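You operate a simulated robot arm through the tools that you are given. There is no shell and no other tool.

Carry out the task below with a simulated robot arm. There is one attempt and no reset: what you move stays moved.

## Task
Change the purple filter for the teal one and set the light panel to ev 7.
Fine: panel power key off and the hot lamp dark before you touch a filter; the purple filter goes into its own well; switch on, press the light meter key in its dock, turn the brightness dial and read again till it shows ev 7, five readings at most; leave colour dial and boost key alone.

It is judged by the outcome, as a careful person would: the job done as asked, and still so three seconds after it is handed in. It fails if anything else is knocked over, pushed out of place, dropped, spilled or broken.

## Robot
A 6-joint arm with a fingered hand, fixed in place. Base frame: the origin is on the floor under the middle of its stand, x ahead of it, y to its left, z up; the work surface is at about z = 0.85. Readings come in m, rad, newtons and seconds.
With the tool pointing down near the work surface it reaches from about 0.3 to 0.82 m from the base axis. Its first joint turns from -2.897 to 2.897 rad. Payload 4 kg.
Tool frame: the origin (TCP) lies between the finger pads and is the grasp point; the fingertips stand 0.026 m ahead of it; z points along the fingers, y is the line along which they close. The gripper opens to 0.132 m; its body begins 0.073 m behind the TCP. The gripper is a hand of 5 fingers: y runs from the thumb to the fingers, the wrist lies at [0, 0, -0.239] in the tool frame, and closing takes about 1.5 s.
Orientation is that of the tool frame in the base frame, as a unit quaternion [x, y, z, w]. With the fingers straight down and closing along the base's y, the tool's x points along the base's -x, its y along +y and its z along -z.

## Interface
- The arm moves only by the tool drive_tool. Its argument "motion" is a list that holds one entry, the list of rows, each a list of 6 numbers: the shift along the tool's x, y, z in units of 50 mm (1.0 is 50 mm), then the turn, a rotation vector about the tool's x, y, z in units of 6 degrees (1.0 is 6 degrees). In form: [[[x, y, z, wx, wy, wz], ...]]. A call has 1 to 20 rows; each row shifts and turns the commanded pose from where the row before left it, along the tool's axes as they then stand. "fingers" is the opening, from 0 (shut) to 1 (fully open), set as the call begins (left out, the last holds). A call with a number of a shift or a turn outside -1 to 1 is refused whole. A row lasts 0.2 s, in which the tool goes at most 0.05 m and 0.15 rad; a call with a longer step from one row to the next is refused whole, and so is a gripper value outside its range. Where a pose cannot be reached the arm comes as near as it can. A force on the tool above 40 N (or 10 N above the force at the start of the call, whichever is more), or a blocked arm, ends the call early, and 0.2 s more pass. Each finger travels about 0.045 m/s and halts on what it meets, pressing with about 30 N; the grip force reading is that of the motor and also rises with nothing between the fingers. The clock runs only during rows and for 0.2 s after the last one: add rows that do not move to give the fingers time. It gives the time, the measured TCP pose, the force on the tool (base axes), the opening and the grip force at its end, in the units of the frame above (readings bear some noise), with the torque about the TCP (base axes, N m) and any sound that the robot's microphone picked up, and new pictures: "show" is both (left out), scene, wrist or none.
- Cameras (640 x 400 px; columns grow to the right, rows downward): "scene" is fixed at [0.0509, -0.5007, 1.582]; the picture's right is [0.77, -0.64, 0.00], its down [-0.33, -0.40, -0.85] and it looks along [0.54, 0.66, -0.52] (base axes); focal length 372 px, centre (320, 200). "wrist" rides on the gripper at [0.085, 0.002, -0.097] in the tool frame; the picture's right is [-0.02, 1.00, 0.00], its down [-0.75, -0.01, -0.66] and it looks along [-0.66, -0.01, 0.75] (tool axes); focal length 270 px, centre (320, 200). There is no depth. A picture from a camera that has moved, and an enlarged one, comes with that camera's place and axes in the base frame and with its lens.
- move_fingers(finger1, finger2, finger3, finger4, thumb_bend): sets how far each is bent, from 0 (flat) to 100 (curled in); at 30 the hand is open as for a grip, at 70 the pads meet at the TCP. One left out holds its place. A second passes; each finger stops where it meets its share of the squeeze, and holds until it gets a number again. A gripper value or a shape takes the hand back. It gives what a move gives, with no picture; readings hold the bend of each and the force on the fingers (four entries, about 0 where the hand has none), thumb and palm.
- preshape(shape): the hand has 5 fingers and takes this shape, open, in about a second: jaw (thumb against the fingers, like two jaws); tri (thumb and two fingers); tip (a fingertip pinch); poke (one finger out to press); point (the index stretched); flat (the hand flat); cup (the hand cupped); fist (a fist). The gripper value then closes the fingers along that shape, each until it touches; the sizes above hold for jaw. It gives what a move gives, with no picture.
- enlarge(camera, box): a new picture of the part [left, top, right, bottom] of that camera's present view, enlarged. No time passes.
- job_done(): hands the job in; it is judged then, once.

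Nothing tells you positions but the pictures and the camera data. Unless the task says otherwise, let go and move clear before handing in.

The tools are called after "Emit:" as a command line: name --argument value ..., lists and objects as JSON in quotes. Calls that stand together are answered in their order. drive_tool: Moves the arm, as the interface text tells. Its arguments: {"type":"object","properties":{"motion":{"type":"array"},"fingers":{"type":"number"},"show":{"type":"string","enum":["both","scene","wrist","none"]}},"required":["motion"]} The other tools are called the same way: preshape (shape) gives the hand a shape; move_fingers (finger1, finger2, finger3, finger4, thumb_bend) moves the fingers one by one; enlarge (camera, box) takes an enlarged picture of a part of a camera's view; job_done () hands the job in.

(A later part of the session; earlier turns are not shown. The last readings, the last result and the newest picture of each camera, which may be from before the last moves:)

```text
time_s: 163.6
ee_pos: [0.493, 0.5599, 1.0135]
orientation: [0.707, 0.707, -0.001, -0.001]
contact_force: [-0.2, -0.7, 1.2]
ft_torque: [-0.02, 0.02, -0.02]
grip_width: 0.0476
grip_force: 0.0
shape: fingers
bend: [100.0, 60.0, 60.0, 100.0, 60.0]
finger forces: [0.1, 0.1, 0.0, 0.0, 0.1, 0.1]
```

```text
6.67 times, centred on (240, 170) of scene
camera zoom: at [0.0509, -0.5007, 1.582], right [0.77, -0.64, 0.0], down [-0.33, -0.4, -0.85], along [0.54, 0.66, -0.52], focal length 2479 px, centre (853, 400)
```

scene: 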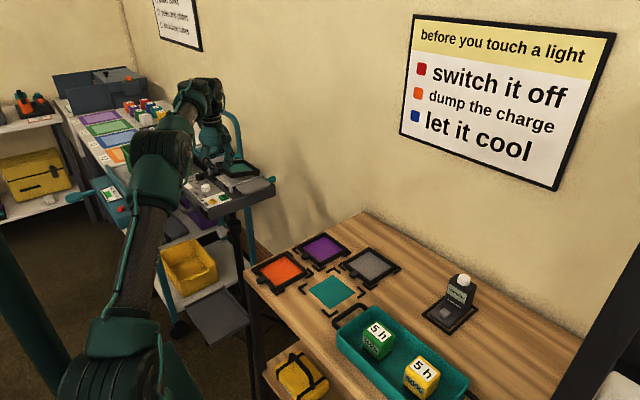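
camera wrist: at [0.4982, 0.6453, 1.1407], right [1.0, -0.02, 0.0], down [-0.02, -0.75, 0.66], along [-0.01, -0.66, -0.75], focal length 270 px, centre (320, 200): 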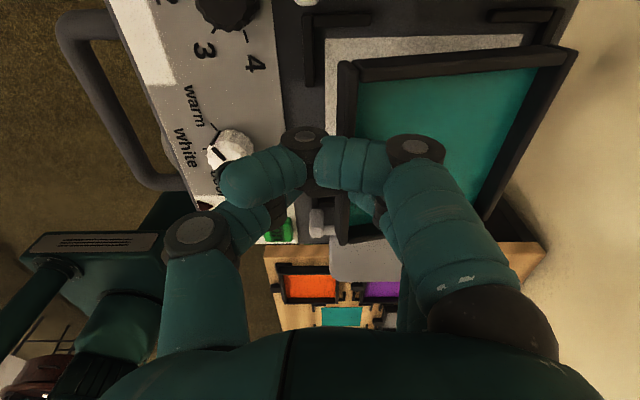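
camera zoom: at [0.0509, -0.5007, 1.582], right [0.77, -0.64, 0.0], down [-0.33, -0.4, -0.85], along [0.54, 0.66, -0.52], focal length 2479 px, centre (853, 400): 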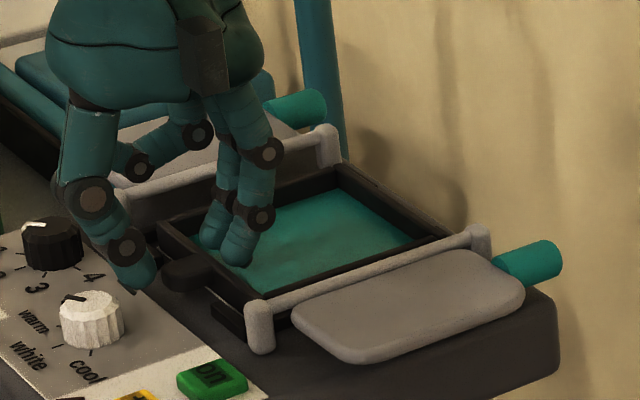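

The teal filter is released and lies flat in the seat. I'll rise clear and back toward the earlier observation spot, keeping the hand vertical.

Emit:
drive_tool --motion '[[[0, 0, -0.2, 0, 0, 0], [0, 0, -0.4, 0, 0, 0], [0, 0, -0.4, 0, 0, 0], [-0.4, -0.35, -0.15, 0, 0, 0], [-0.4, -0.35, -0.15, 0, 0, 0], [-0.4, -0.35, -0.15, 0, 0, 0], [-0.4, -0.35, 0, 0, 0, 0], [0, 0, 0, 0, 0, 0]]]'

Emit:
enlarge --camera "scene" --box '[180, 140, 290, 220]'

```text
time_s: 165.4
ee_pos: [0.4218, 0.4805, 1.0846]
orientation: [0.707, 0.707, -0.001, -0.002]
contact_force: [0.6, 0.1, 0.2]
ft_torque: [-0.01, -0.03, -0.01]
grip_width: 0.0476
grip_force: 0.2
shape: fingers
bend: [100.0, 60.0, 60.0, 100.0, 60.0]
finger forces: [0.1, 0.1, 0.1, 0.0, 0.0, 0.0]
camera wrist: at [0.4242, 0.5648, 1.1812], right [1.0, -0.02, 0.0], down [-0.02, -0.75, 0.66], along [-0.01, -0.66, -0.75], focal length 270 px, centre (320, 200)
```

scene: 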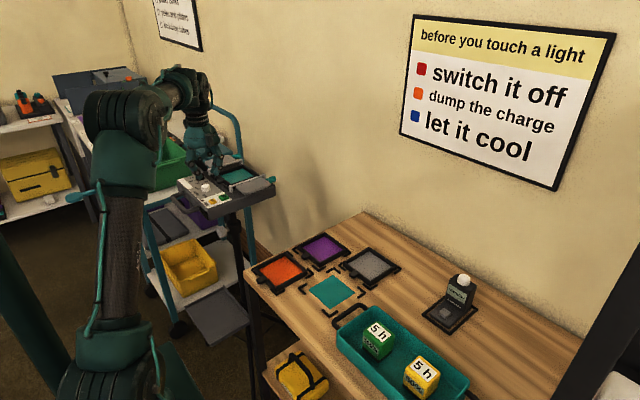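
wrist: 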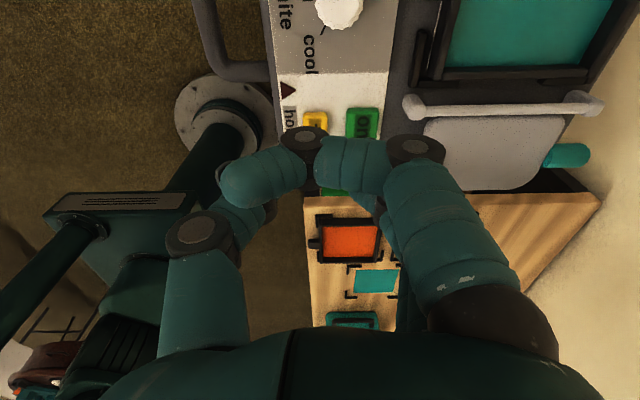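

```text
5.00 times, centred on (235, 180) of scene
camera zoom: at [0.0509, -0.5007, 1.582], right [0.77, -0.64, 0.0], down [-0.33, -0.4, -0.85], along [0.54, 0.66, -0.52], focal length 1860 px, centre (745, 300)
```

zoom: 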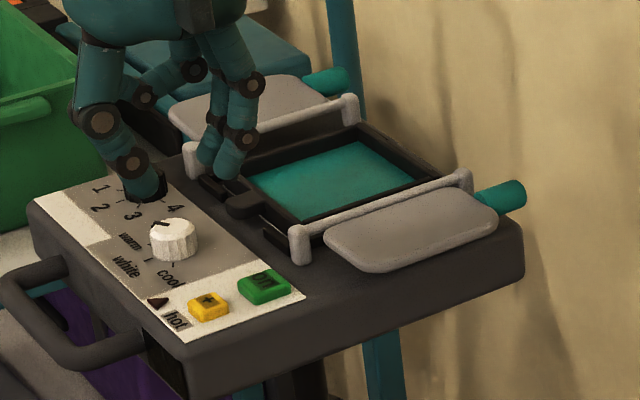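

Emit:
enlarge --camera "wrist" --box '[360, 0, 640, 180]'

Emit:
enlarge --camera "scene" --box '[215, 155, 285, 205]'

Emit:
enlarge --camera "scene" --box '[240, 220, 410, 330]'

```text
2.22 times, centred on (500, 90) of wrist
camera zoom: at [0.4242, 0.5648, 1.1812], right [1.0, -0.02, 0.0], down [-0.02, -0.75, 0.66], along [-0.01, -0.66, -0.75], focal length 601 px, centre (-80, 444)
```

zoom: 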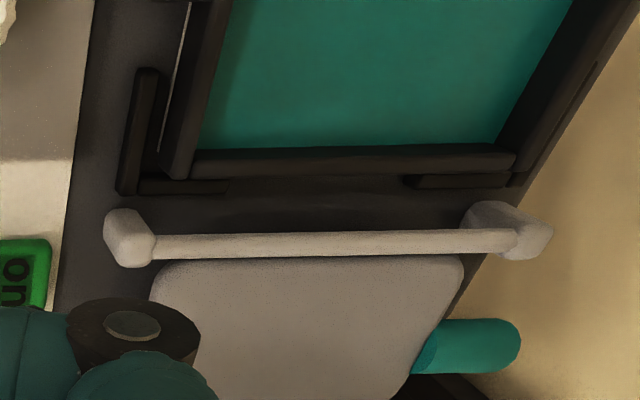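

```text
8.00 times, centred on (250, 180) of scene
camera zoom: at [0.0509, -0.5007, 1.582], right [0.77, -0.64, 0.0], down [-0.33, -0.4, -0.85], along [0.54, 0.66, -0.52], focal length 2975 px, centre (880, 360)
```

zoom: 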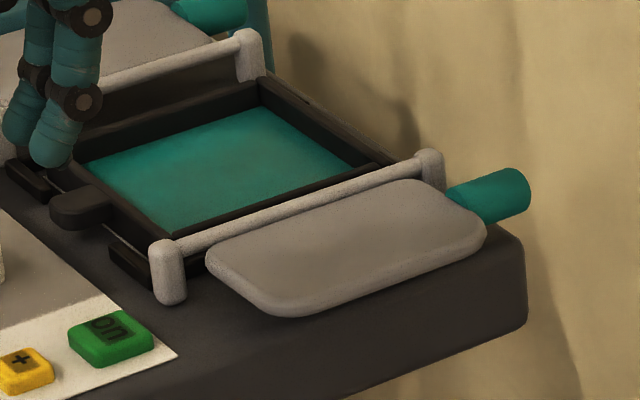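

```text
3.64 times, centred on (325, 275) of scene
camera zoom: at [0.0509, -0.5007, 1.582], right [0.77, -0.64, 0.0], down [-0.33, -0.4, -0.85], along [0.54, 0.66, -0.52], focal length 1352 px, centre (302, -73)
```

zoom: 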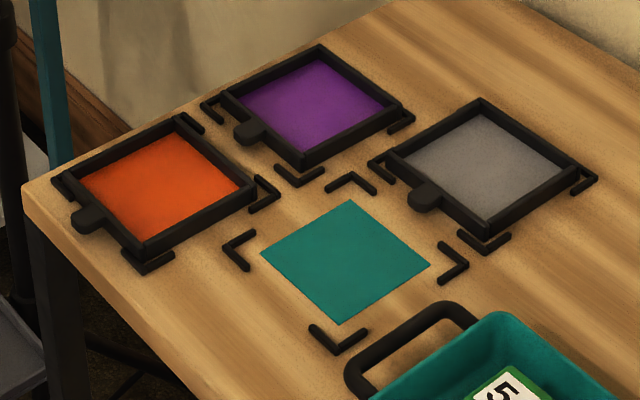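

Everything is in place: teal in the panel, purple, orange and grey in their wells. Next I'll turn the hand back to its original yaw and form the poke shape to switch the panel on.

Emit:
drive_tool --motion '[[[-0.4, -0.2, -0.4, 0, 0, 0], [-0.4, -0.2, -0.4, 0, 0, 0], [0, 0, 0, 0, 0, -1], [0, 0, 0, 0, 0, -1], [0, 0, 0, 0, 0, -1], [0, 0, 0, 0, 0, -1], [0, 0, 0, 0, 0, -1], [0, 0, 0, 0, 0, -1], [0, 0, 0, 0, 0, -1], [0, 0, 0, 0, 0, -1], [0, 0, 0, 0, 0, -1], [0, 0, 0, 0, 0, -1], [0, 0, 0, 0, 0, -1], [0, 0, 0, 0, 0, -1], [0, 0, 0, 0, 0, -1], [0, 0, 0, 0, 0, -1], [0, 0, 0, 0, 0, -1], [0, 0, 0, 0, 0, 0]]]' --show "none"

Emit:
preshape --shape "poke"

Emit:
drive_tool --motion '[[[0, 0, 0, 0, 0, 0]]]'

```text
time_s: 169.2
ee_pos: [0.4035, 0.4409, 1.1256]
orientation: [0.0, 1.0, 0.001, -0.001]
contact_force: [0.6, 0.0, -0.5]
ft_torque: [-0.01, 0.02, 0.0]
grip_width: 0.0478
grip_force: 0.1
shape: fingers
bend: [100.0, 60.0, 60.0, 100.0, 60.0]
finger forces: [0.0, 0.0, 0.0, 0.0, 0.0, 0.1]
```

```text
time_s: 170.1
ee_pos: [0.4024, 0.4402, 1.1262]
orientation: [0.0, 1.0, 0.001, -0.001]
contact_force: [-0.1, 0.5, -0.2]
ft_torque: [0.0, 0.01, 0.04]
grip_width: 0.0
grip_force: 0.0
shape: poke
bend: [100.0, 100.0, 100.0, 100.0, 47.0]
finger forces: [0.0, 0.0, 0.0, 0.1, 0.0, 0.1]
```

```text
time_s: 170.5
ee_pos: [0.404, 0.4404, 1.1245]
orientation: [0.0, 1.0, 0.001, -0.001]
contact_force: [0.5, 0.1, -0.4]
ft_torque: [-0.02, -0.01, -0.04]
grip_width: 0.0
grip_force: 0.1
shape: poke
bend: [100.0, 100.0, 100.0, 100.0, 47.0]
finger forces: [0.1, 0.0, 0.1, 0.0, 0.0, 0.0]
camera wrist: at [0.3183, 0.4419, 1.2224], right [0.02, 1.0, 0.0], down [0.75, -0.02, 0.66], along [0.66, -0.01, -0.75], focal length 270 px, centre (320, 200)
```

scene: 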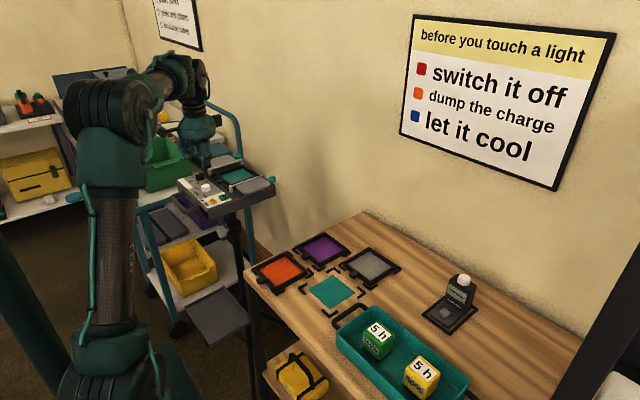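
wrist: 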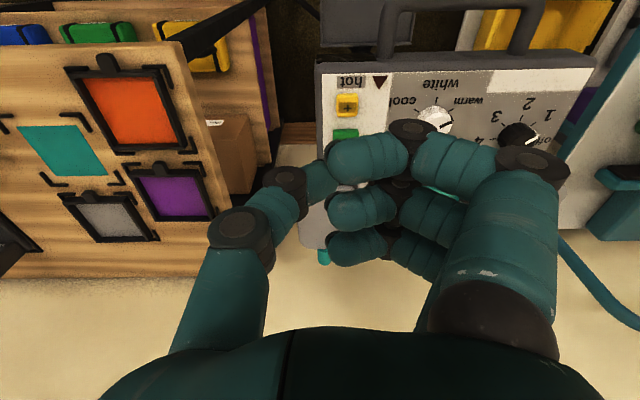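

Emit:
enlarge --camera "wrist" --box '[310, 40, 570, 180]'

```text
2.46 times, centred on (440, 110) of wrist
camera zoom: at [0.3183, 0.4419, 1.2224], right [0.02, 1.0, 0.0], down [0.75, -0.02, 0.66], along [0.66, -0.01, -0.75], focal length 665 px, centre (25, 422)
```

zoom: 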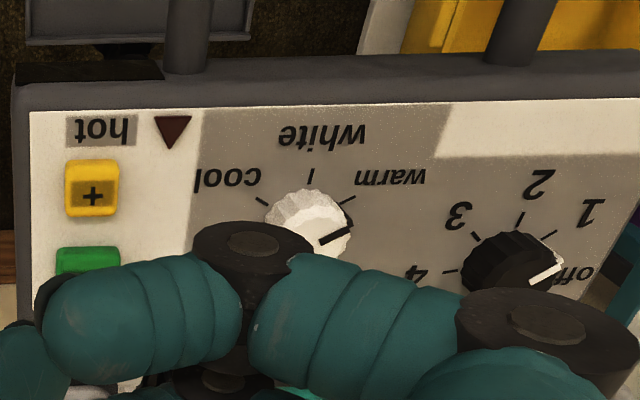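

The panel has not moved and the colour dial is as before. I'll repeat the earlier approach to the on key, with the same tilt away from the colour dial.

Emit:
drive_tool --motion '[[[-0.258, 0.121, 0.4, 0, 0, 0], [-0.258, 0.121, 0.4, 0, 0, 0], [-0.258, 0.121, 0.4, 0, 0, 0], [-0.258, 0.121, 0.4, 0, 0, 0], [0, 0, 0.4, 0, 0, 0], [0, 0, 0, -0.85, 0, 0], [0, 0, 0, -0.85, 0, 0], [0, -0.1, 0, 0, 0, 0], [0, 0, 0, 0, 0, 0]]]' --show "none"

Emit:
enlarge --camera "scene" --box '[180, 140, 280, 220]'

Emit:
enlarge --camera "wrist" --box '[220, 60, 500, 260]'

```text
time_s: 172.5
ee_pos: [0.4539, 0.4587, 1.0237]
orientation: [0.0, 0.996, 0.09, -0.001]
contact_force: [-0.2, -0.3, 0.4]
ft_torque: [-0.01, -0.01, 0.01]
grip_width: 0.0002
grip_force: 0.1
shape: poke
bend: [100.0, 100.0, 100.0, 100.0, 47.0]
finger forces: [0.0, 0.0, 0.0, 0.0, 0.0, 0.0]
```

```text
5.00 times, centred on (230, 180) of scene
camera zoom: at [0.0509, -0.5007, 1.582], right [0.77, -0.64, 0.0], down [-0.33, -0.4, -0.85], along [0.54, 0.66, -0.52], focal length 1860 px, centre (770, 300)
```

zoom: 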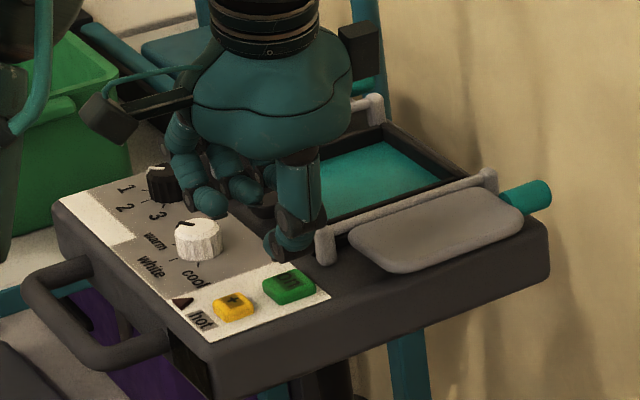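

```text
2.00 times, centred on (360, 160) of wrist
camera zoom: at [0.3687, 0.4438, 1.1198], right [0.02, 0.98, 0.18], down [0.75, -0.13, 0.64], along [0.66, 0.12, -0.74], focal length 541 px, centre (240, 280)
```

zoom: 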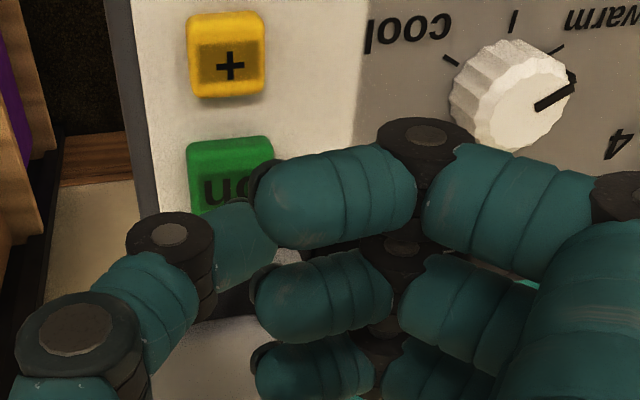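

Same view as before the first press. Pressing down gently onto the on key.

Emit:
drive_tool --motion '[[[-0.02, -0.01, 0.2, 0, 0, 0], [0, -0.034, 0.19, 0, 0, 0], [0, 0, 0, 0, 0, 0]]]' --show "none"

Emit:
enlarge --camera "scene" --box '[180, 140, 280, 220]'

```text
time_s: 173.3
ee_pos: [0.455, 0.4602, 1.0041]
orientation: [0.0, 0.996, 0.09, -0.002]
contact_force: [0.4, -0.5, 1.3]
ft_torque: [0.03, -0.03, 0.0]
grip_width: 0.0002
grip_force: 0.0
shape: poke
bend: [100.0, 100.0, 100.0, 100.0, 47.0]
finger forces: [0.0, 0.0, 0.0, 0.1, 1.1, 0.0]
```

```text
5.00 times, centred on (230, 180) of scene
camera zoom: at [0.0509, -0.5007, 1.582], right [0.77, -0.64, 0.0], down [-0.33, -0.4, -0.85], along [0.54, 0.66, -0.52], focal length 1860 px, centre (770, 300)
```

zoom: 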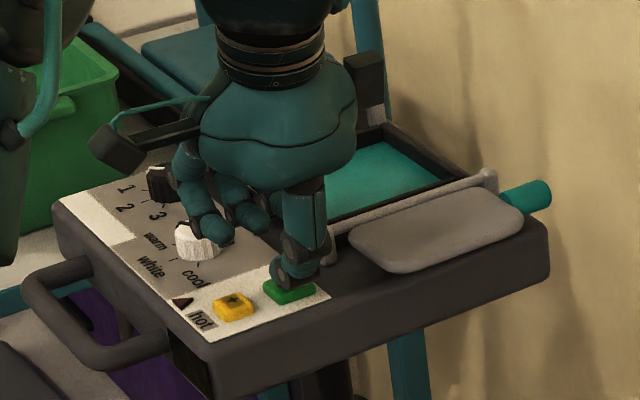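

Light touch but no click yet; a little further.

Emit:
drive_tool --motion '[[[0, -0.006, 0.035, 0, 0, 0], [0, 0, 0, 0, 0, 0]]]' --show "none"

Emit:
enlarge --camera "scene" --box '[180, 140, 280, 220]'

```text
time_s: 173.9
ee_pos: [0.4548, 0.4595, 1.0015]
orientation: [-0.001, 0.996, 0.09, -0.001]
contact_force: [0.9, 0.3, 2.4]
ft_torque: [0.04, 0.01, -0.01]
grip_width: 0.0
grip_force: 0.1
shape: poke
bend: [100.0, 100.0, 100.0, 100.0, 47.0]
finger forces: [0.0, 0.0, 0.0, 0.1, 2.5, 0.0]
heard: click
```

```text
5.00 times, centred on (230, 180) of scene
camera zoom: at [0.0509, -0.5007, 1.582], right [0.77, -0.64, 0.0], down [-0.33, -0.4, -0.85], along [0.54, 0.66, -0.52], focal length 1860 px, centre (770, 300)
```

zoom: 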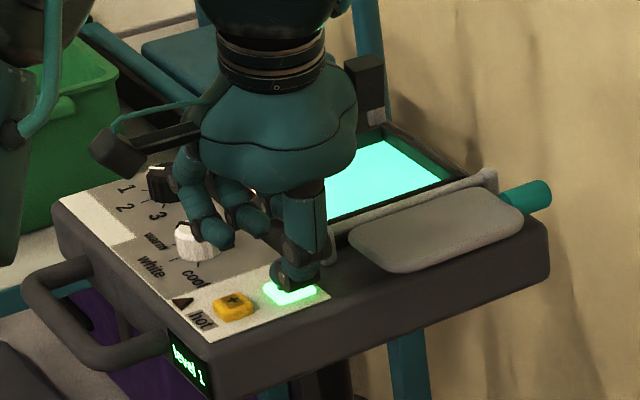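

The panel is on at level 1 with the teal filter glowing. I'll lift off, straighten the hand, and travel to the light meter.

Emit:
drive_tool --motion '[[[0, 0.07, -0.4, 0, 0, 0], [0, 0.14, -0.8, 0, 0, 0], [0, 0.1, -0.6, 0, 0, 0], [0, 0, 0, 0.85, 0, 0], [0, 0, 0, 0.85, 0, 0], [0.6, -0.5, 0, 0, 0, 0], [0.5, -0.7, 0, 0, 0, 0], [0, -0.9, 0, 0, 0, 0], [0, -0.9, 0, 0, 0, 0], [0, -0.9, 0, 0, 0, 0], [-0.3, -0.9, 0, 0, 0, 0], [-0.4, -0.9, 0, 0, 0, 0], [-0.4, -0.9, 0, 0, 0, 0], [-0.4, -0.9, 0, 0, 0, 0], [-0.4, -0.9, 0, 0, 0, 0], [-0.4, -0.9, 0, 0, 0, 0], [-0.4, -0.7, 0, 0, 0, 0], [-0.4, -0.5, 0, 0, 0, 0], [0, 0, 0, 0, 0, 0]]]'

Emit:
enlarge --camera "scene" --box '[180, 140, 280, 220]'

Emit:
enlarge --camera "wrist" --box '[220, 0, 480, 180]'

```text
time_s: 177.9
ee_pos: [0.5547, -0.0685, 1.0927]
orientation: [0.0, 1.0, 0.001, -0.001]
contact_force: [0.2, -1.2, -0.2]
ft_torque: [0.01, -0.03, 0.0]
grip_width: 0.0
grip_force: 0.0
shape: poke
bend: [100.0, 100.0, 100.0, 100.0, 47.0]
finger forces: [0.1, 0.1, 0.0, 0.0, 0.1, 0.0]
camera wrist: at [0.4697, -0.0657, 1.1909], right [0.02, 1.0, 0.0], down [0.75, -0.02, 0.66], along [0.66, -0.01, -0.75], focal length 270 px, centre (320, 200)
```

scene: 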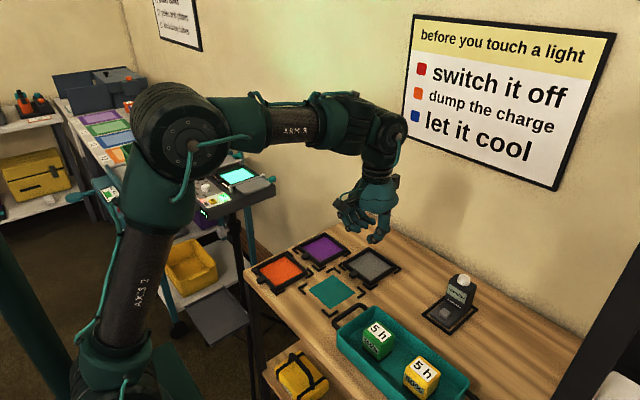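
wrist: 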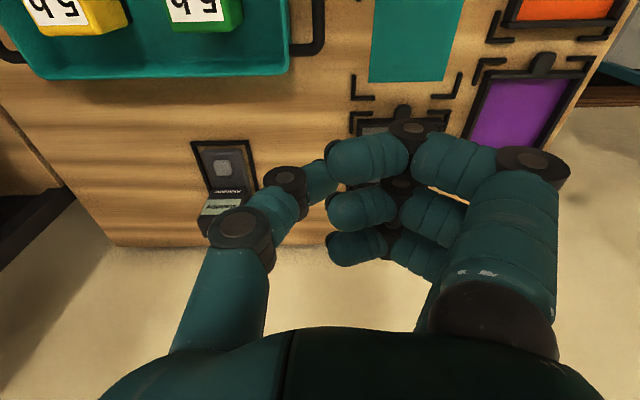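

```text
5.00 times, centred on (230, 180) of scene
camera zoom: at [0.0509, -0.5007, 1.582], right [0.77, -0.64, 0.0], down [-0.33, -0.4, -0.85], along [0.54, 0.66, -0.52], focal length 1860 px, centre (770, 300)
```

zoom: 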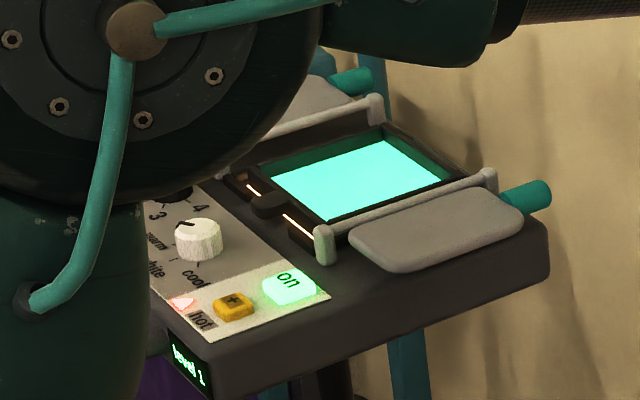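

```text
2.22 times, centred on (350, 90) of wrist
camera zoom: at [0.4697, -0.0657, 1.1909], right [0.02, 1.0, 0.0], down [0.75, -0.02, 0.66], along [0.66, -0.01, -0.75], focal length 601 px, centre (253, 444)
```

zoom: 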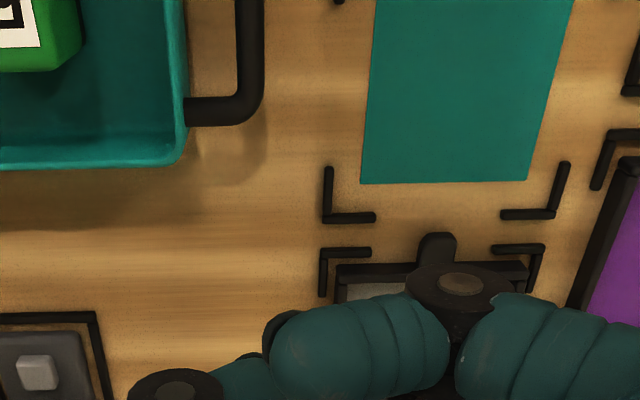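

The hot lamp is lit again, as expected, and the level reads 1. Now a closer look at the meter to place its key and display tower.

Emit:
enlarge --camera "wrist" --box '[170, 120, 290, 250]'

Emit:
enlarge --camera "scene" --box '[410, 260, 490, 340]'

```text
3.08 times, centred on (230, 185) of wrist
camera zoom: at [0.4697, -0.0657, 1.1909], right [0.02, 1.0, 0.0], down [0.75, -0.02, 0.66], along [0.66, -0.01, -0.75], focal length 832 px, centre (597, 246)
```

zoom: 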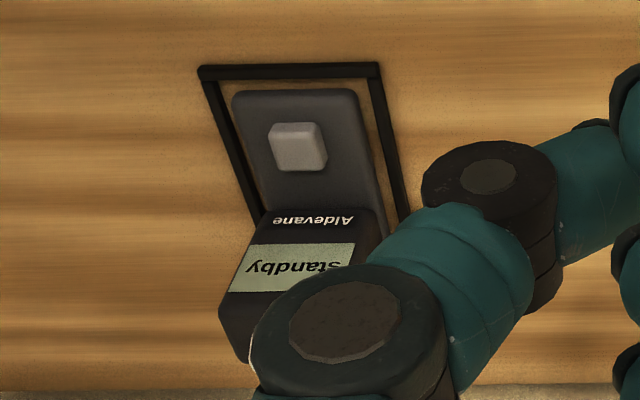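

```text
5.00 times, centred on (450, 300) of scene
camera zoom: at [0.0509, -0.5007, 1.582], right [0.77, -0.64, 0.0], down [-0.33, -0.4, -0.85], along [0.54, 0.66, -0.52], focal length 1860 px, centre (-330, -300)
```

zoom: 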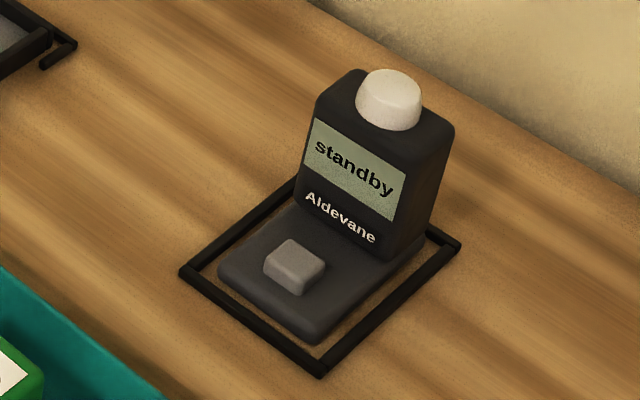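

The key is at about (0.689, −0.208, 0.871) with the display tower 4 cm behind it. I'll approach with the hand leaning back 15° so the curled fingers stay clear of the tower.

Emit:
drive_tool --motion '[[[-0.225, -0.61, 0.46, 0, 0, 0], [-0.225, -0.61, 0.46, 0, 0, 0], [-0.225, -0.61, 0.46, 0, 0, 0], [-0.225, -0.61, 0.46, 0, 0, 0], [0, 0, 0, 0, -0.83, 0], [0, 0, 0, 0, -0.83, 0], [0, 0, 0, 0, -0.84, 0], [0, 0, 0, 0, 0, 0]]]' --show "none"

Emit:
drive_tool --motion '[[[-0.44, -0.127, 0.463, 0, 0, 0], [-0.44, -0.127, 0.463, 0, 0, 0], [-0.44, -0.127, 0.35, 0, 0, 0], [0, 0, 0, 0, 0, 0]]]'

Emit:
enlarge --camera "scene" --box '[390, 200, 510, 340]'

Emit:
enlarge --camera "wrist" --box '[200, 60, 460, 250]'

```text
time_s: 179.7
ee_pos: [0.5999, -0.1886, 1.0013]
orientation: [0.0, 0.991, 0.0, 0.131]
contact_force: [0.9, -0.2, 0.0]
ft_torque: [0.03, -0.04, 0.0]
grip_width: 0.0001
grip_force: 0.1
shape: poke
bend: [100.0, 100.0, 100.0, 100.0, 47.0]
finger forces: [0.0, 0.0, 0.0, 0.1, 0.0, 0.1]
```

```text
time_s: 180.7
ee_pos: [0.6798, -0.2047, 0.9564]
orientation: [0.0, 0.992, 0.002, 0.129]
contact_force: [0.2, 0.4, 0.4]
ft_torque: [-0.04, 0.0, 0.03]
grip_width: 0.0001
grip_force: 0.0
shape: poke
bend: [100.0, 100.0, 100.0, 100.0, 47.0]
finger forces: [0.0, 0.0, 0.1, 0.0, 0.0, 0.0]
camera wrist: at [0.572, -0.2034, 1.0285], right [0.02, 1.0, 0.01], down [0.56, -0.02, 0.83], along [0.83, -0.01, -0.56], focal length 270 px, centre (320, 200)
```

scene: 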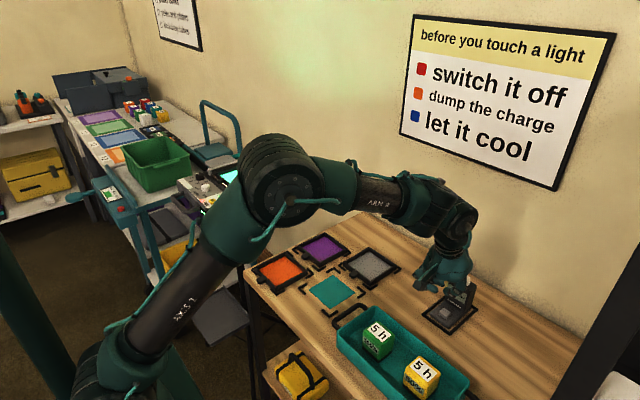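
wrist: 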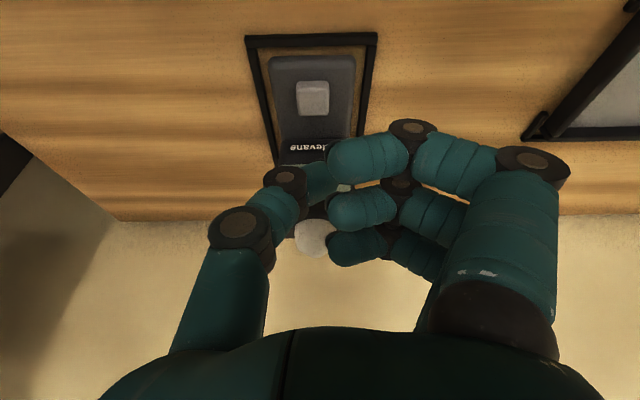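

```text
2.86 times, centred on (450, 270) of scene
camera zoom: at [0.0509, -0.5007, 1.582], right [0.77, -0.64, 0.0], down [-0.33, -0.4, -0.85], along [0.54, 0.66, -0.52], focal length 1063 px, centre (-51, 0)
```

zoom: 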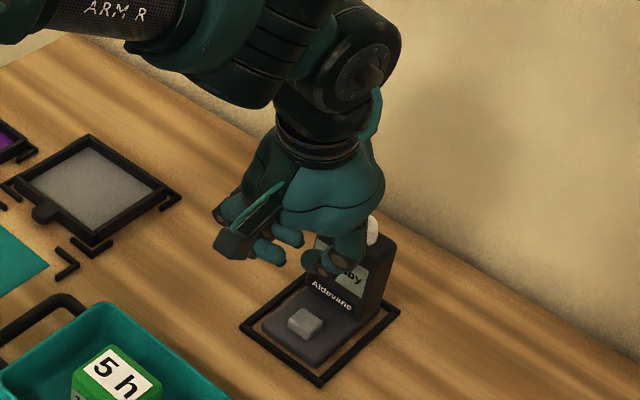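

```text
2.11 times, centred on (330, 155) of wrist
camera zoom: at [0.572, -0.2034, 1.0285], right [0.02, 1.0, 0.01], down [0.56, -0.02, 0.83], along [0.83, -0.01, -0.56], focal length 569 px, centre (299, 295)
```

zoom: 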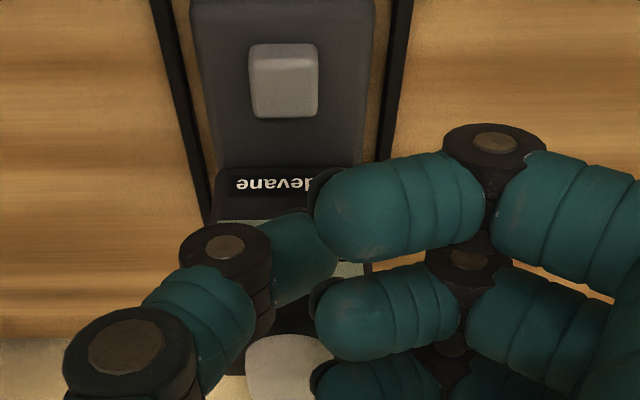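

The thumb tip is lined up in front of the tower and above the key. I'll descend to about a centimetre above the key.

Emit:
drive_tool --motion '[[[0.104, -0.06, 0.49, 0, 0, 0], [0.104, -0.06, 0.49, 0, 0, 0], [0, 0, 0, 0, 0, 0]]]' --show "none"

Emit:
enlarge --camera "scene" --box '[410, 250, 490, 340]'

Emit:
enlarge --camera "wrist" --box '[200, 60, 460, 250]'

```text
time_s: 181.5
ee_pos: [0.6823, -0.2109, 0.9059]
orientation: [-0.001, 0.992, 0.001, 0.13]
contact_force: [0.7, -0.4, 0.4]
ft_torque: [-0.01, 0.01, -0.06]
grip_width: 0.0
grip_force: 0.0
shape: poke
bend: [100.0, 100.0, 100.0, 100.0, 47.0]
finger forces: [0.0, 0.0, 0.1, 0.0, 0.0, 0.0]
```

```text
4.44 times, centred on (450, 295) of scene
camera zoom: at [0.0509, -0.5007, 1.582], right [0.77, -0.64, 0.0], down [-0.33, -0.4, -0.85], along [0.54, 0.66, -0.52], focal length 1653 px, centre (-258, -222)
```

zoom: 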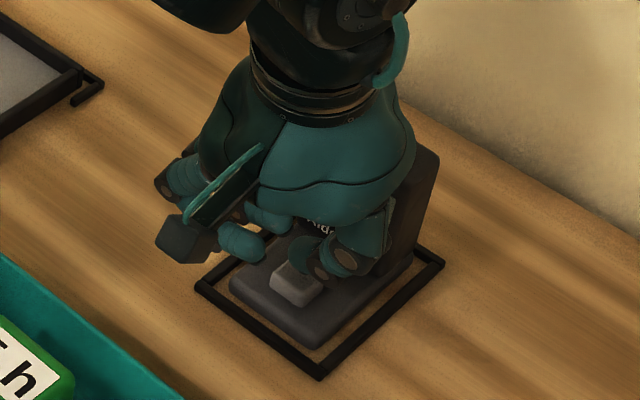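

```text
2.11 times, centred on (330, 155) of wrist
camera zoom: at [0.5755, -0.21, 0.9785], right [0.02, 1.0, 0.01], down [0.56, -0.02, 0.83], along [0.83, -0.01, -0.56], focal length 569 px, centre (299, 295)
```

zoom: 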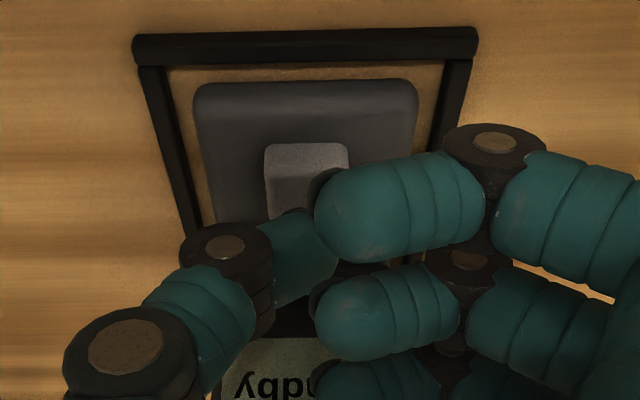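

The thumb tip is right over the key. Lowering the last centimetre in small steps and pressing.

Emit:
drive_tool --motion '[[[0.031, 0, 0.116, 0, 0, 0], [0.016, 0, 0.058, 0, 0, 0], [0, 0, 0, 0, 0, 0]]]' --show "none"

Emit:
drive_tool --motion '[[[0.01, 0, 0.039, 0, 0, 0], [0, 0, 0, 0, 0, 0]]]' --show "none"

Emit:
enlarge --camera "scene" --box '[410, 250, 490, 340]'

```text
time_s: 182.3
ee_pos: [0.6828, -0.2117, 0.8974]
orientation: [0.001, 0.991, -0.001, 0.131]
contact_force: [-0.8, -0.5, 1.5]
ft_torque: [0.03, 0.02, 0.0]
grip_width: 0.0
grip_force: 0.1
shape: poke
bend: [100.0, 100.0, 100.0, 100.0, 47.0]
finger forces: [0.0, 0.0, 0.0, 0.1, 2.1, 0.1]
heard: click
```

```text
time_s: 182.9
ee_pos: [0.6825, -0.2125, 0.8956]
orientation: [-0.001, 0.991, 0.001, 0.13]
contact_force: [1.4, 1.2, 5.3]
ft_torque: [0.1, -0.04, -0.03]
grip_width: 0.0
grip_force: 0.0
shape: poke
bend: [100.0, 100.0, 100.0, 100.0, 47.0]
finger forces: [0.0, 0.0, 0.2, 0.1, 5.0, 0.0]
```

```text
4.44 times, centred on (450, 295) of scene
camera zoom: at [0.0509, -0.5007, 1.582], right [0.77, -0.64, 0.0], down [-0.33, -0.4, -0.85], along [0.54, 0.66, -0.52], focal length 1653 px, centre (-258, -222)
```

zoom: 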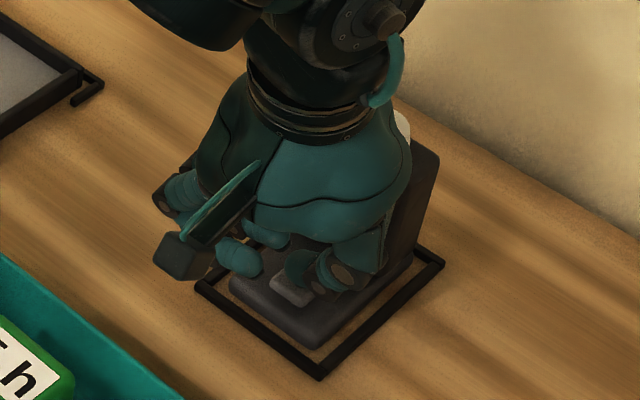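

The meter clicked: reading one. I'll lift off and read the display.

Emit:
drive_tool --motion '[[[-0.05, 0, -0.19, 0, 0, 0], [-0.1, 0, -0.4, 0, 0, 0], [-0.1, 0, -0.4, 0, 0, 0], [0.3, 0, -0.4, 0, 0, 0], [0.4, 0, -0.4, 0, 0, 0], [0, 0, 0, 0, 0, 0]]]'

Emit:
enlarge --camera "scene" --box '[410, 250, 490, 340]'

Emit:
enlarge --camera "wrist" --box '[220, 60, 420, 260]'

```text
time_s: 184.3
ee_pos: [0.6397, -0.2142, 0.975]
orientation: [0.001, 0.992, 0.001, 0.13]
contact_force: [-0.5, 0.8, -0.1]
ft_torque: [-0.04, 0.02, 0.0]
grip_width: 0.0
grip_force: 0.2
shape: poke
bend: [100.0, 100.0, 100.0, 100.0, 47.0]
finger forces: [0.1, 0.0, 0.1, 0.0, 0.0, 0.1]
camera wrist: at [0.5318, -0.211, 1.0481], right [0.02, 1.0, 0.01], down [0.56, -0.02, 0.83], along [0.83, -0.01, -0.56], focal length 270 px, centre (320, 200)
```

scene: 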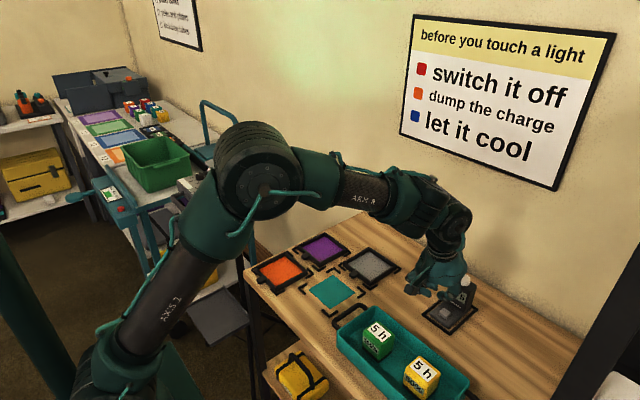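
wrist: 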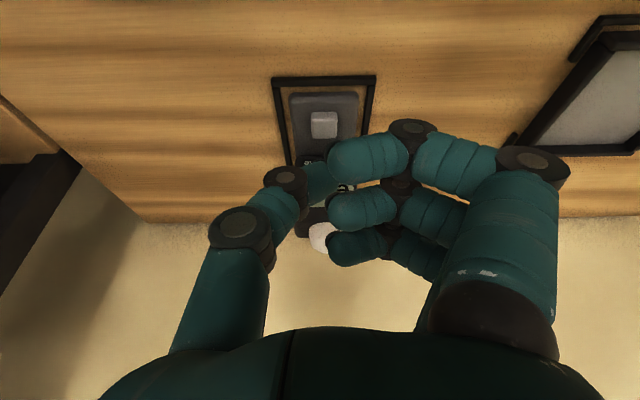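

```text
4.44 times, centred on (450, 295) of scene
camera zoom: at [0.0509, -0.5007, 1.582], right [0.77, -0.64, 0.0], down [-0.33, -0.4, -0.85], along [0.54, 0.66, -0.52], focal length 1653 px, centre (-258, -222)
```

zoom: 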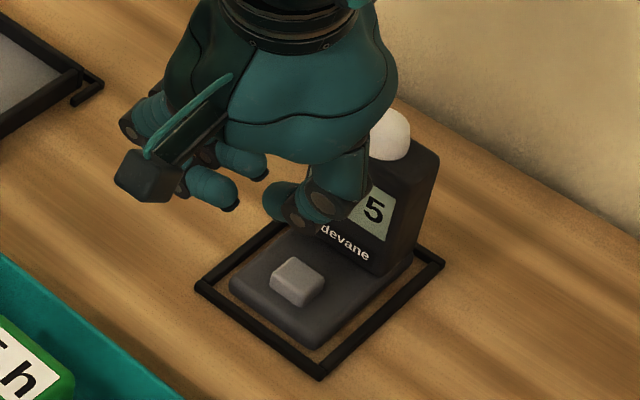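

```text
2.00 times, centred on (320, 160) of wrist
camera zoom: at [0.5318, -0.211, 1.0481], right [0.02, 1.0, 0.01], down [0.56, -0.02, 0.83], along [0.83, -0.01, -0.56], focal length 541 px, centre (320, 280)
```

zoom: 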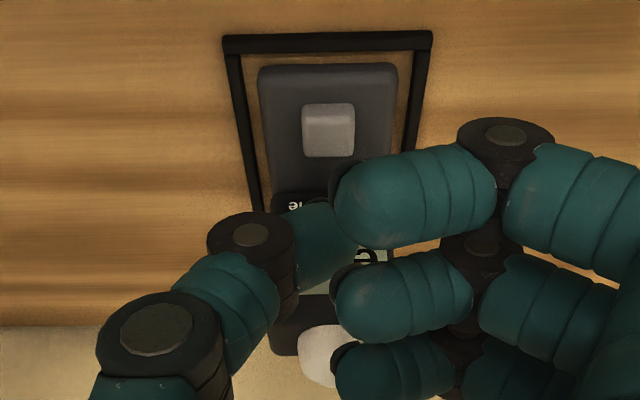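

The display seems to read "ev 5" at level 1. I'll move clear to read it properly and then head for the brightness dial.

Emit:
drive_tool --motion '[[[0.5, 0.3, -0.4, 0, 0, 0], [0.5, 0.5, -0.5, 0, 0, 0], [0, 0, 0, 0, 0.83, 0], [0, 0, 0, 0, 0.83, 0], [0, 0, 0, 0, 0.84, 0], [0.3, 0.8, 0, 0, 0, 0], [0.4, 0.8, 0, 0, 0, 0], [0.4, 0.8, 0, 0, 0, 0], [0.4, 0.8, 0, 0, 0, 0], [0.4, 0.8, 0, 0, 0, 0], [0.3, 0.8, 0, 0, 0, 0], [0, 0, 0, 0, 0, 0]]]'

Emit:
enlarge --camera "scene" --box '[410, 260, 490, 340]'

```text
time_s: 186.9
ee_pos: [0.4689, 0.07, 1.0065]
orientation: [0.001, 1.0, 0.001, -0.001]
contact_force: [0.2, 0.6, 0.3]
ft_torque: [-0.02, 0.03, 0.01]
grip_width: 0.0
grip_force: 0.1
shape: poke
bend: [100.0, 100.0, 100.0, 100.0, 47.0]
finger forces: [0.0, 0.0, 0.0, 0.1, 0.0, 0.0]
camera wrist: at [0.3833, 0.0723, 1.1035], right [0.02, 1.0, 0.0], down [0.75, -0.02, 0.66], along [0.66, -0.01, -0.75], focal length 270 px, centre (320, 200)
```

scene: 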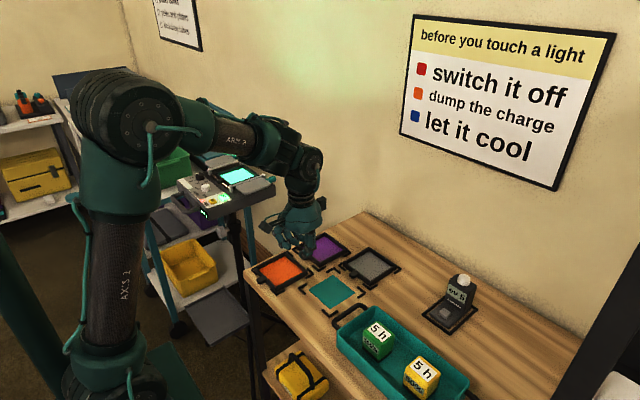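
wrist: 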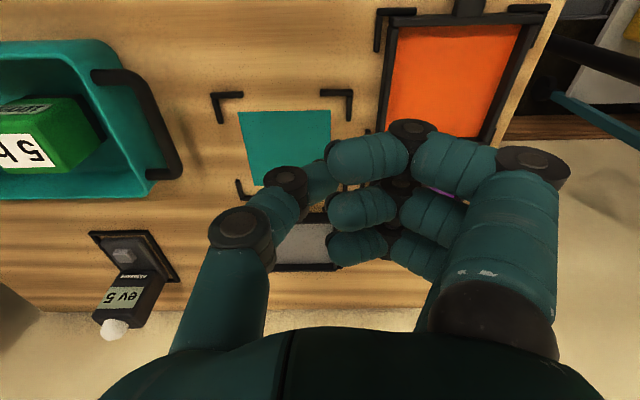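

```text
5.00 times, centred on (450, 300) of scene
camera zoom: at [0.0509, -0.5007, 1.582], right [0.77, -0.64, 0.0], down [-0.33, -0.4, -0.85], along [0.54, 0.66, -0.52], focal length 1860 px, centre (-330, -300)
```

zoom: 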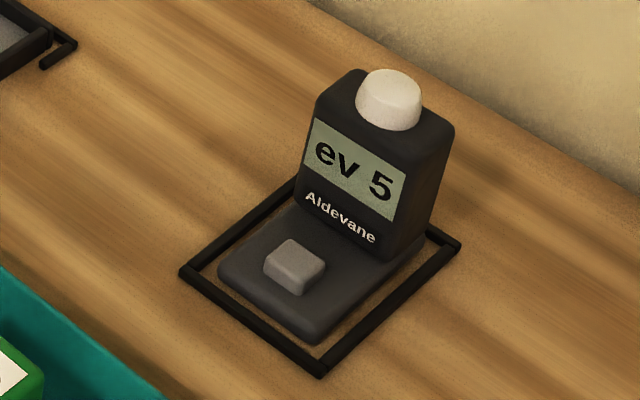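

Reading one: ev 5 at level 1, so level 3 should be near ev 7. I'll move over to look at the brightness dial with the hand open.

Emit:
drive_tool --motion '[[[0.3, 0.5, -0.6, 0, 0, 0], [0.3, 0.6, -0.6, 0, 0, 0], [0.3, 0.7, -0.6, 0, 0, 0], [0.3, 0.8, -0.4, 0, 0, 0], [0.2, 0.9, -0.2, 0, 0, 0], [0.1, 0.9, 0, 0, 0, 0], [0, 0.9, 0, 0, 0, 0], [0, 0.9, 0, 0, 0, 0], [0, 0.9, 0, 0, 0, 0], [0, 0.7, 0, 0, 0, 0], [0, 0.5, 0, 0, 0, 0], [0, 0, 0, 0, 0, 0]]]' --show "none"

Emit:
move_fingers --finger1 30 --finger2 55 --finger3 55 --finger4 100 --thumb_bend 55

Emit:
drive_tool --motion '[[[0, 0.3, 0, 0, 0, 0], [0, 0, 0, 0, 0, 0]]]'

Emit:
enlarge --camera "wrist" --box '[300, 40, 560, 200]'

Emit:
enlarge --camera "scene" --box '[170, 140, 270, 220]'

```text
time_s: 189.5
ee_pos: [0.3963, 0.4841, 1.1282]
orientation: [0.0, 1.0, -0.001, -0.001]
contact_force: [0.4, 0.7, 1.0]
ft_torque: [0.01, -0.02, 0.01]
grip_width: 0.0003
grip_force: 0.1
shape: poke
bend: [100.0, 100.0, 100.0, 100.0, 47.0]
finger forces: [0.0, 0.0, 0.1, 0.0, 0.0, 0.0]
```

```text
time_s: 190.5
ee_pos: [0.3959, 0.4842, 1.1297]
orientation: [0.0, 1.0, 0.001, -0.001]
contact_force: [-1.0, 0.2, -0.7]
ft_torque: [-0.01, 0.0, -0.03]
grip_width: 0.0982
grip_force: 0.2
shape: fingers
bend: [30.0, 55.0, 55.0, 100.0, 55.0]
finger forces: [0.1, 0.0, 0.0, 0.0, 0.0, 0.0]
```

```text
time_s: 191.1
ee_pos: [0.3966, 0.4988, 1.1281]
orientation: [-0.001, 1.0, 0.0, -0.001]
contact_force: [0.5, 0.6, -0.3]
ft_torque: [0.0, 0.0, 0.01]
grip_width: 0.0981
grip_force: 0.1
shape: fingers
bend: [30.0, 55.0, 55.0, 100.0, 55.0]
finger forces: [0.0, 0.1, 0.1, 0.0, 0.0, 0.0]
camera wrist: at [0.3108, 0.5014, 1.2256], right [0.02, 1.0, 0.0], down [0.75, -0.02, 0.66], along [0.66, -0.01, -0.75], focal length 270 px, centre (320, 200)
```

scene: 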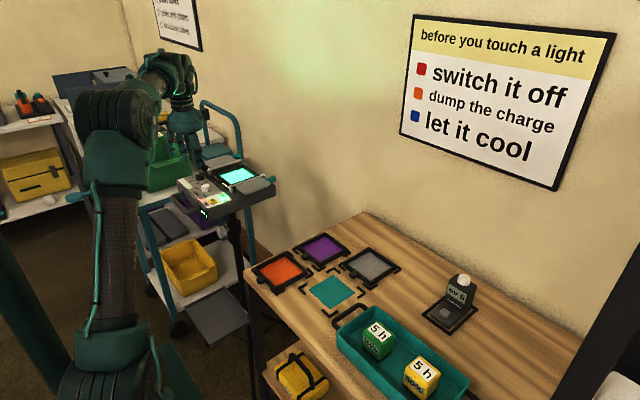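
wrist: 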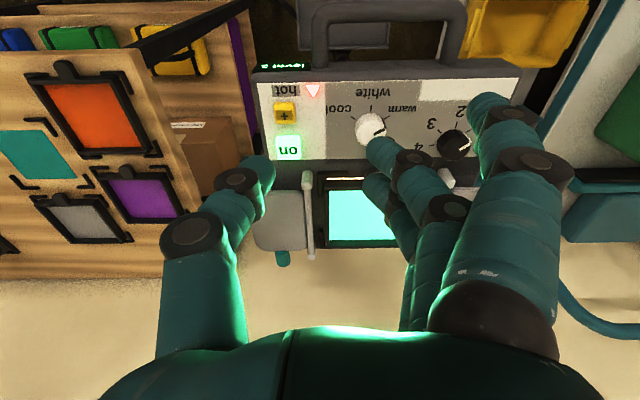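

```text
2.46 times, centred on (430, 120) of wrist
camera zoom: at [0.3108, 0.5014, 1.2256], right [0.02, 1.0, 0.0], down [0.75, -0.02, 0.66], along [0.66, -0.01, -0.75], focal length 665 px, centre (49, 397)
```

zoom: 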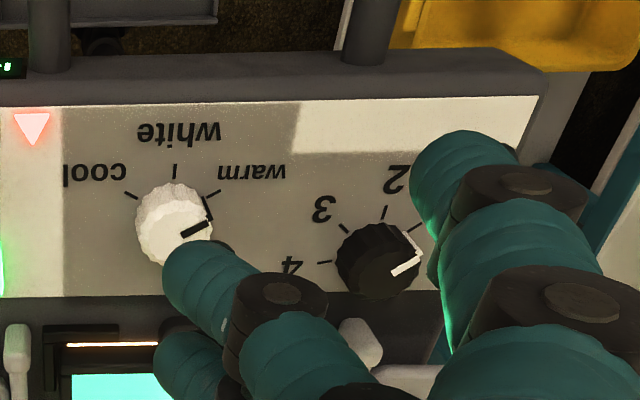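

```text
5.00 times, centred on (220, 180) of scene
camera zoom: at [0.0509, -0.5007, 1.582], right [0.77, -0.64, 0.0], down [-0.33, -0.4, -0.85], along [0.54, 0.66, -0.52], focal length 1860 px, centre (820, 300)
```

zoom: 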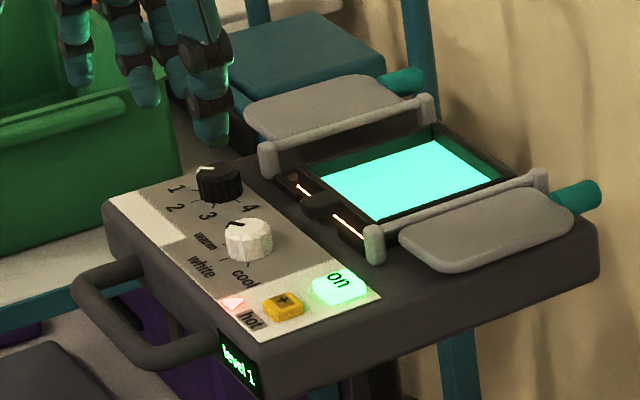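

The dial's centre is at about (0.456, 0.636), roughly 36 mm across, with positions 53° apart going counter-clockwise. I'll yaw the hand to −30°, move over toward it, and lean slightly so the reach is comfortable.

Emit:
drive_tool --motion '[[[0, 0, 0, 0, 0, 1], [0, 0, 0, 0, 0, 1], [0, 0, 0, 0, 0, 1], [0, 0, 0, 0, 0, 1], [0, 0, 0, 0, 0, 1], [0.105, 0.466, 0.34, 0, 0, 0], [0.105, 0.466, 0.34, 0, 0, 0], [0.105, 0.466, 0.34, 0, 0, 0], [0.105, 0.466, 0.34, 0, 0, 0], [0, 0, 0, -0.42, 0, 0], [0, 0, 0, -0.42, 0, 0], [0, 0, 0, 0, 0, 0]]]'

Emit:
enlarge --camera "wrist" --box '[220, 40, 480, 220]'

Emit:
enlarge --camera "scene" --box '[170, 120, 270, 200]'

```text
time_s: 193.7
ee_pos: [0.4235, 0.5872, 1.0599]
orientation: [0.259, 0.965, 0.043, 0.01]
contact_force: [-0.3, -0.9, 0.1]
ft_torque: [-0.04, 0.0, -0.02]
grip_width: 0.0982
grip_force: 0.2
shape: fingers
bend: [30.0, 55.0, 55.0, 100.0, 55.0]
finger forces: [0.0, 0.0, 0.0, 0.0, 0.1, 0.1]
camera wrist: at [0.3453, 0.6243, 1.1574], right [0.52, 0.85, 0.09], down [0.62, -0.44, 0.65], along [0.6, -0.28, -0.75], focal length 270 px, centre (320, 200)
```

scene: 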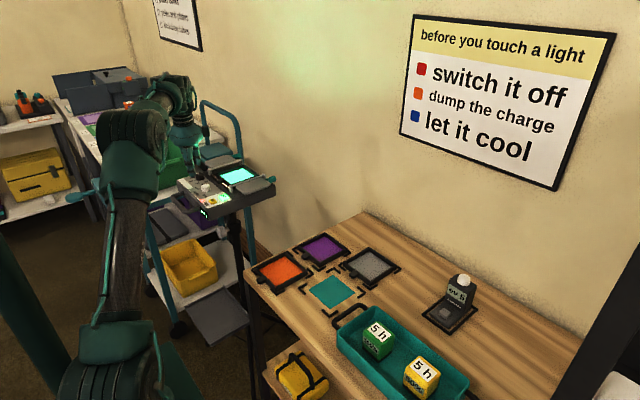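
wrist: 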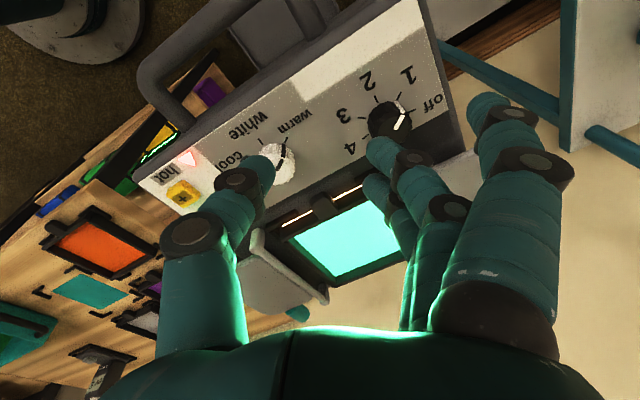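

```text
2.22 times, centred on (350, 130) of wrist
camera zoom: at [0.3453, 0.6243, 1.1574], right [0.52, 0.85, 0.09], down [0.62, -0.44, 0.65], along [0.6, -0.28, -0.75], focal length 601 px, centre (253, 356)
```

zoom: 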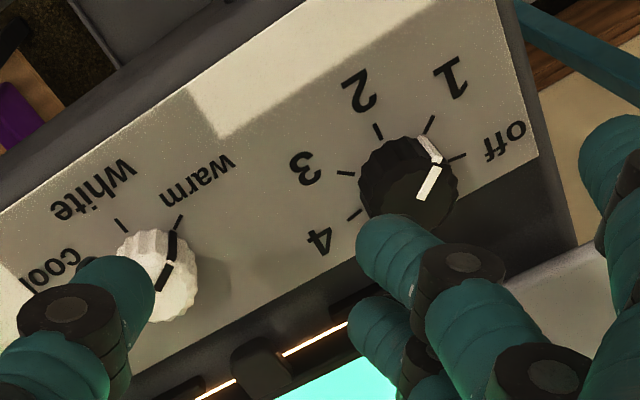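

```text
5.00 times, centred on (220, 160) of scene
camera zoom: at [0.0509, -0.5007, 1.582], right [0.77, -0.64, 0.0], down [-0.33, -0.4, -0.85], along [0.54, 0.66, -0.52], focal length 1860 px, centre (820, 400)
```

zoom: 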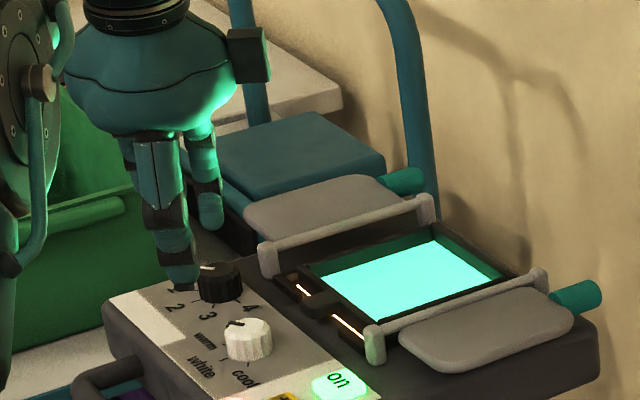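

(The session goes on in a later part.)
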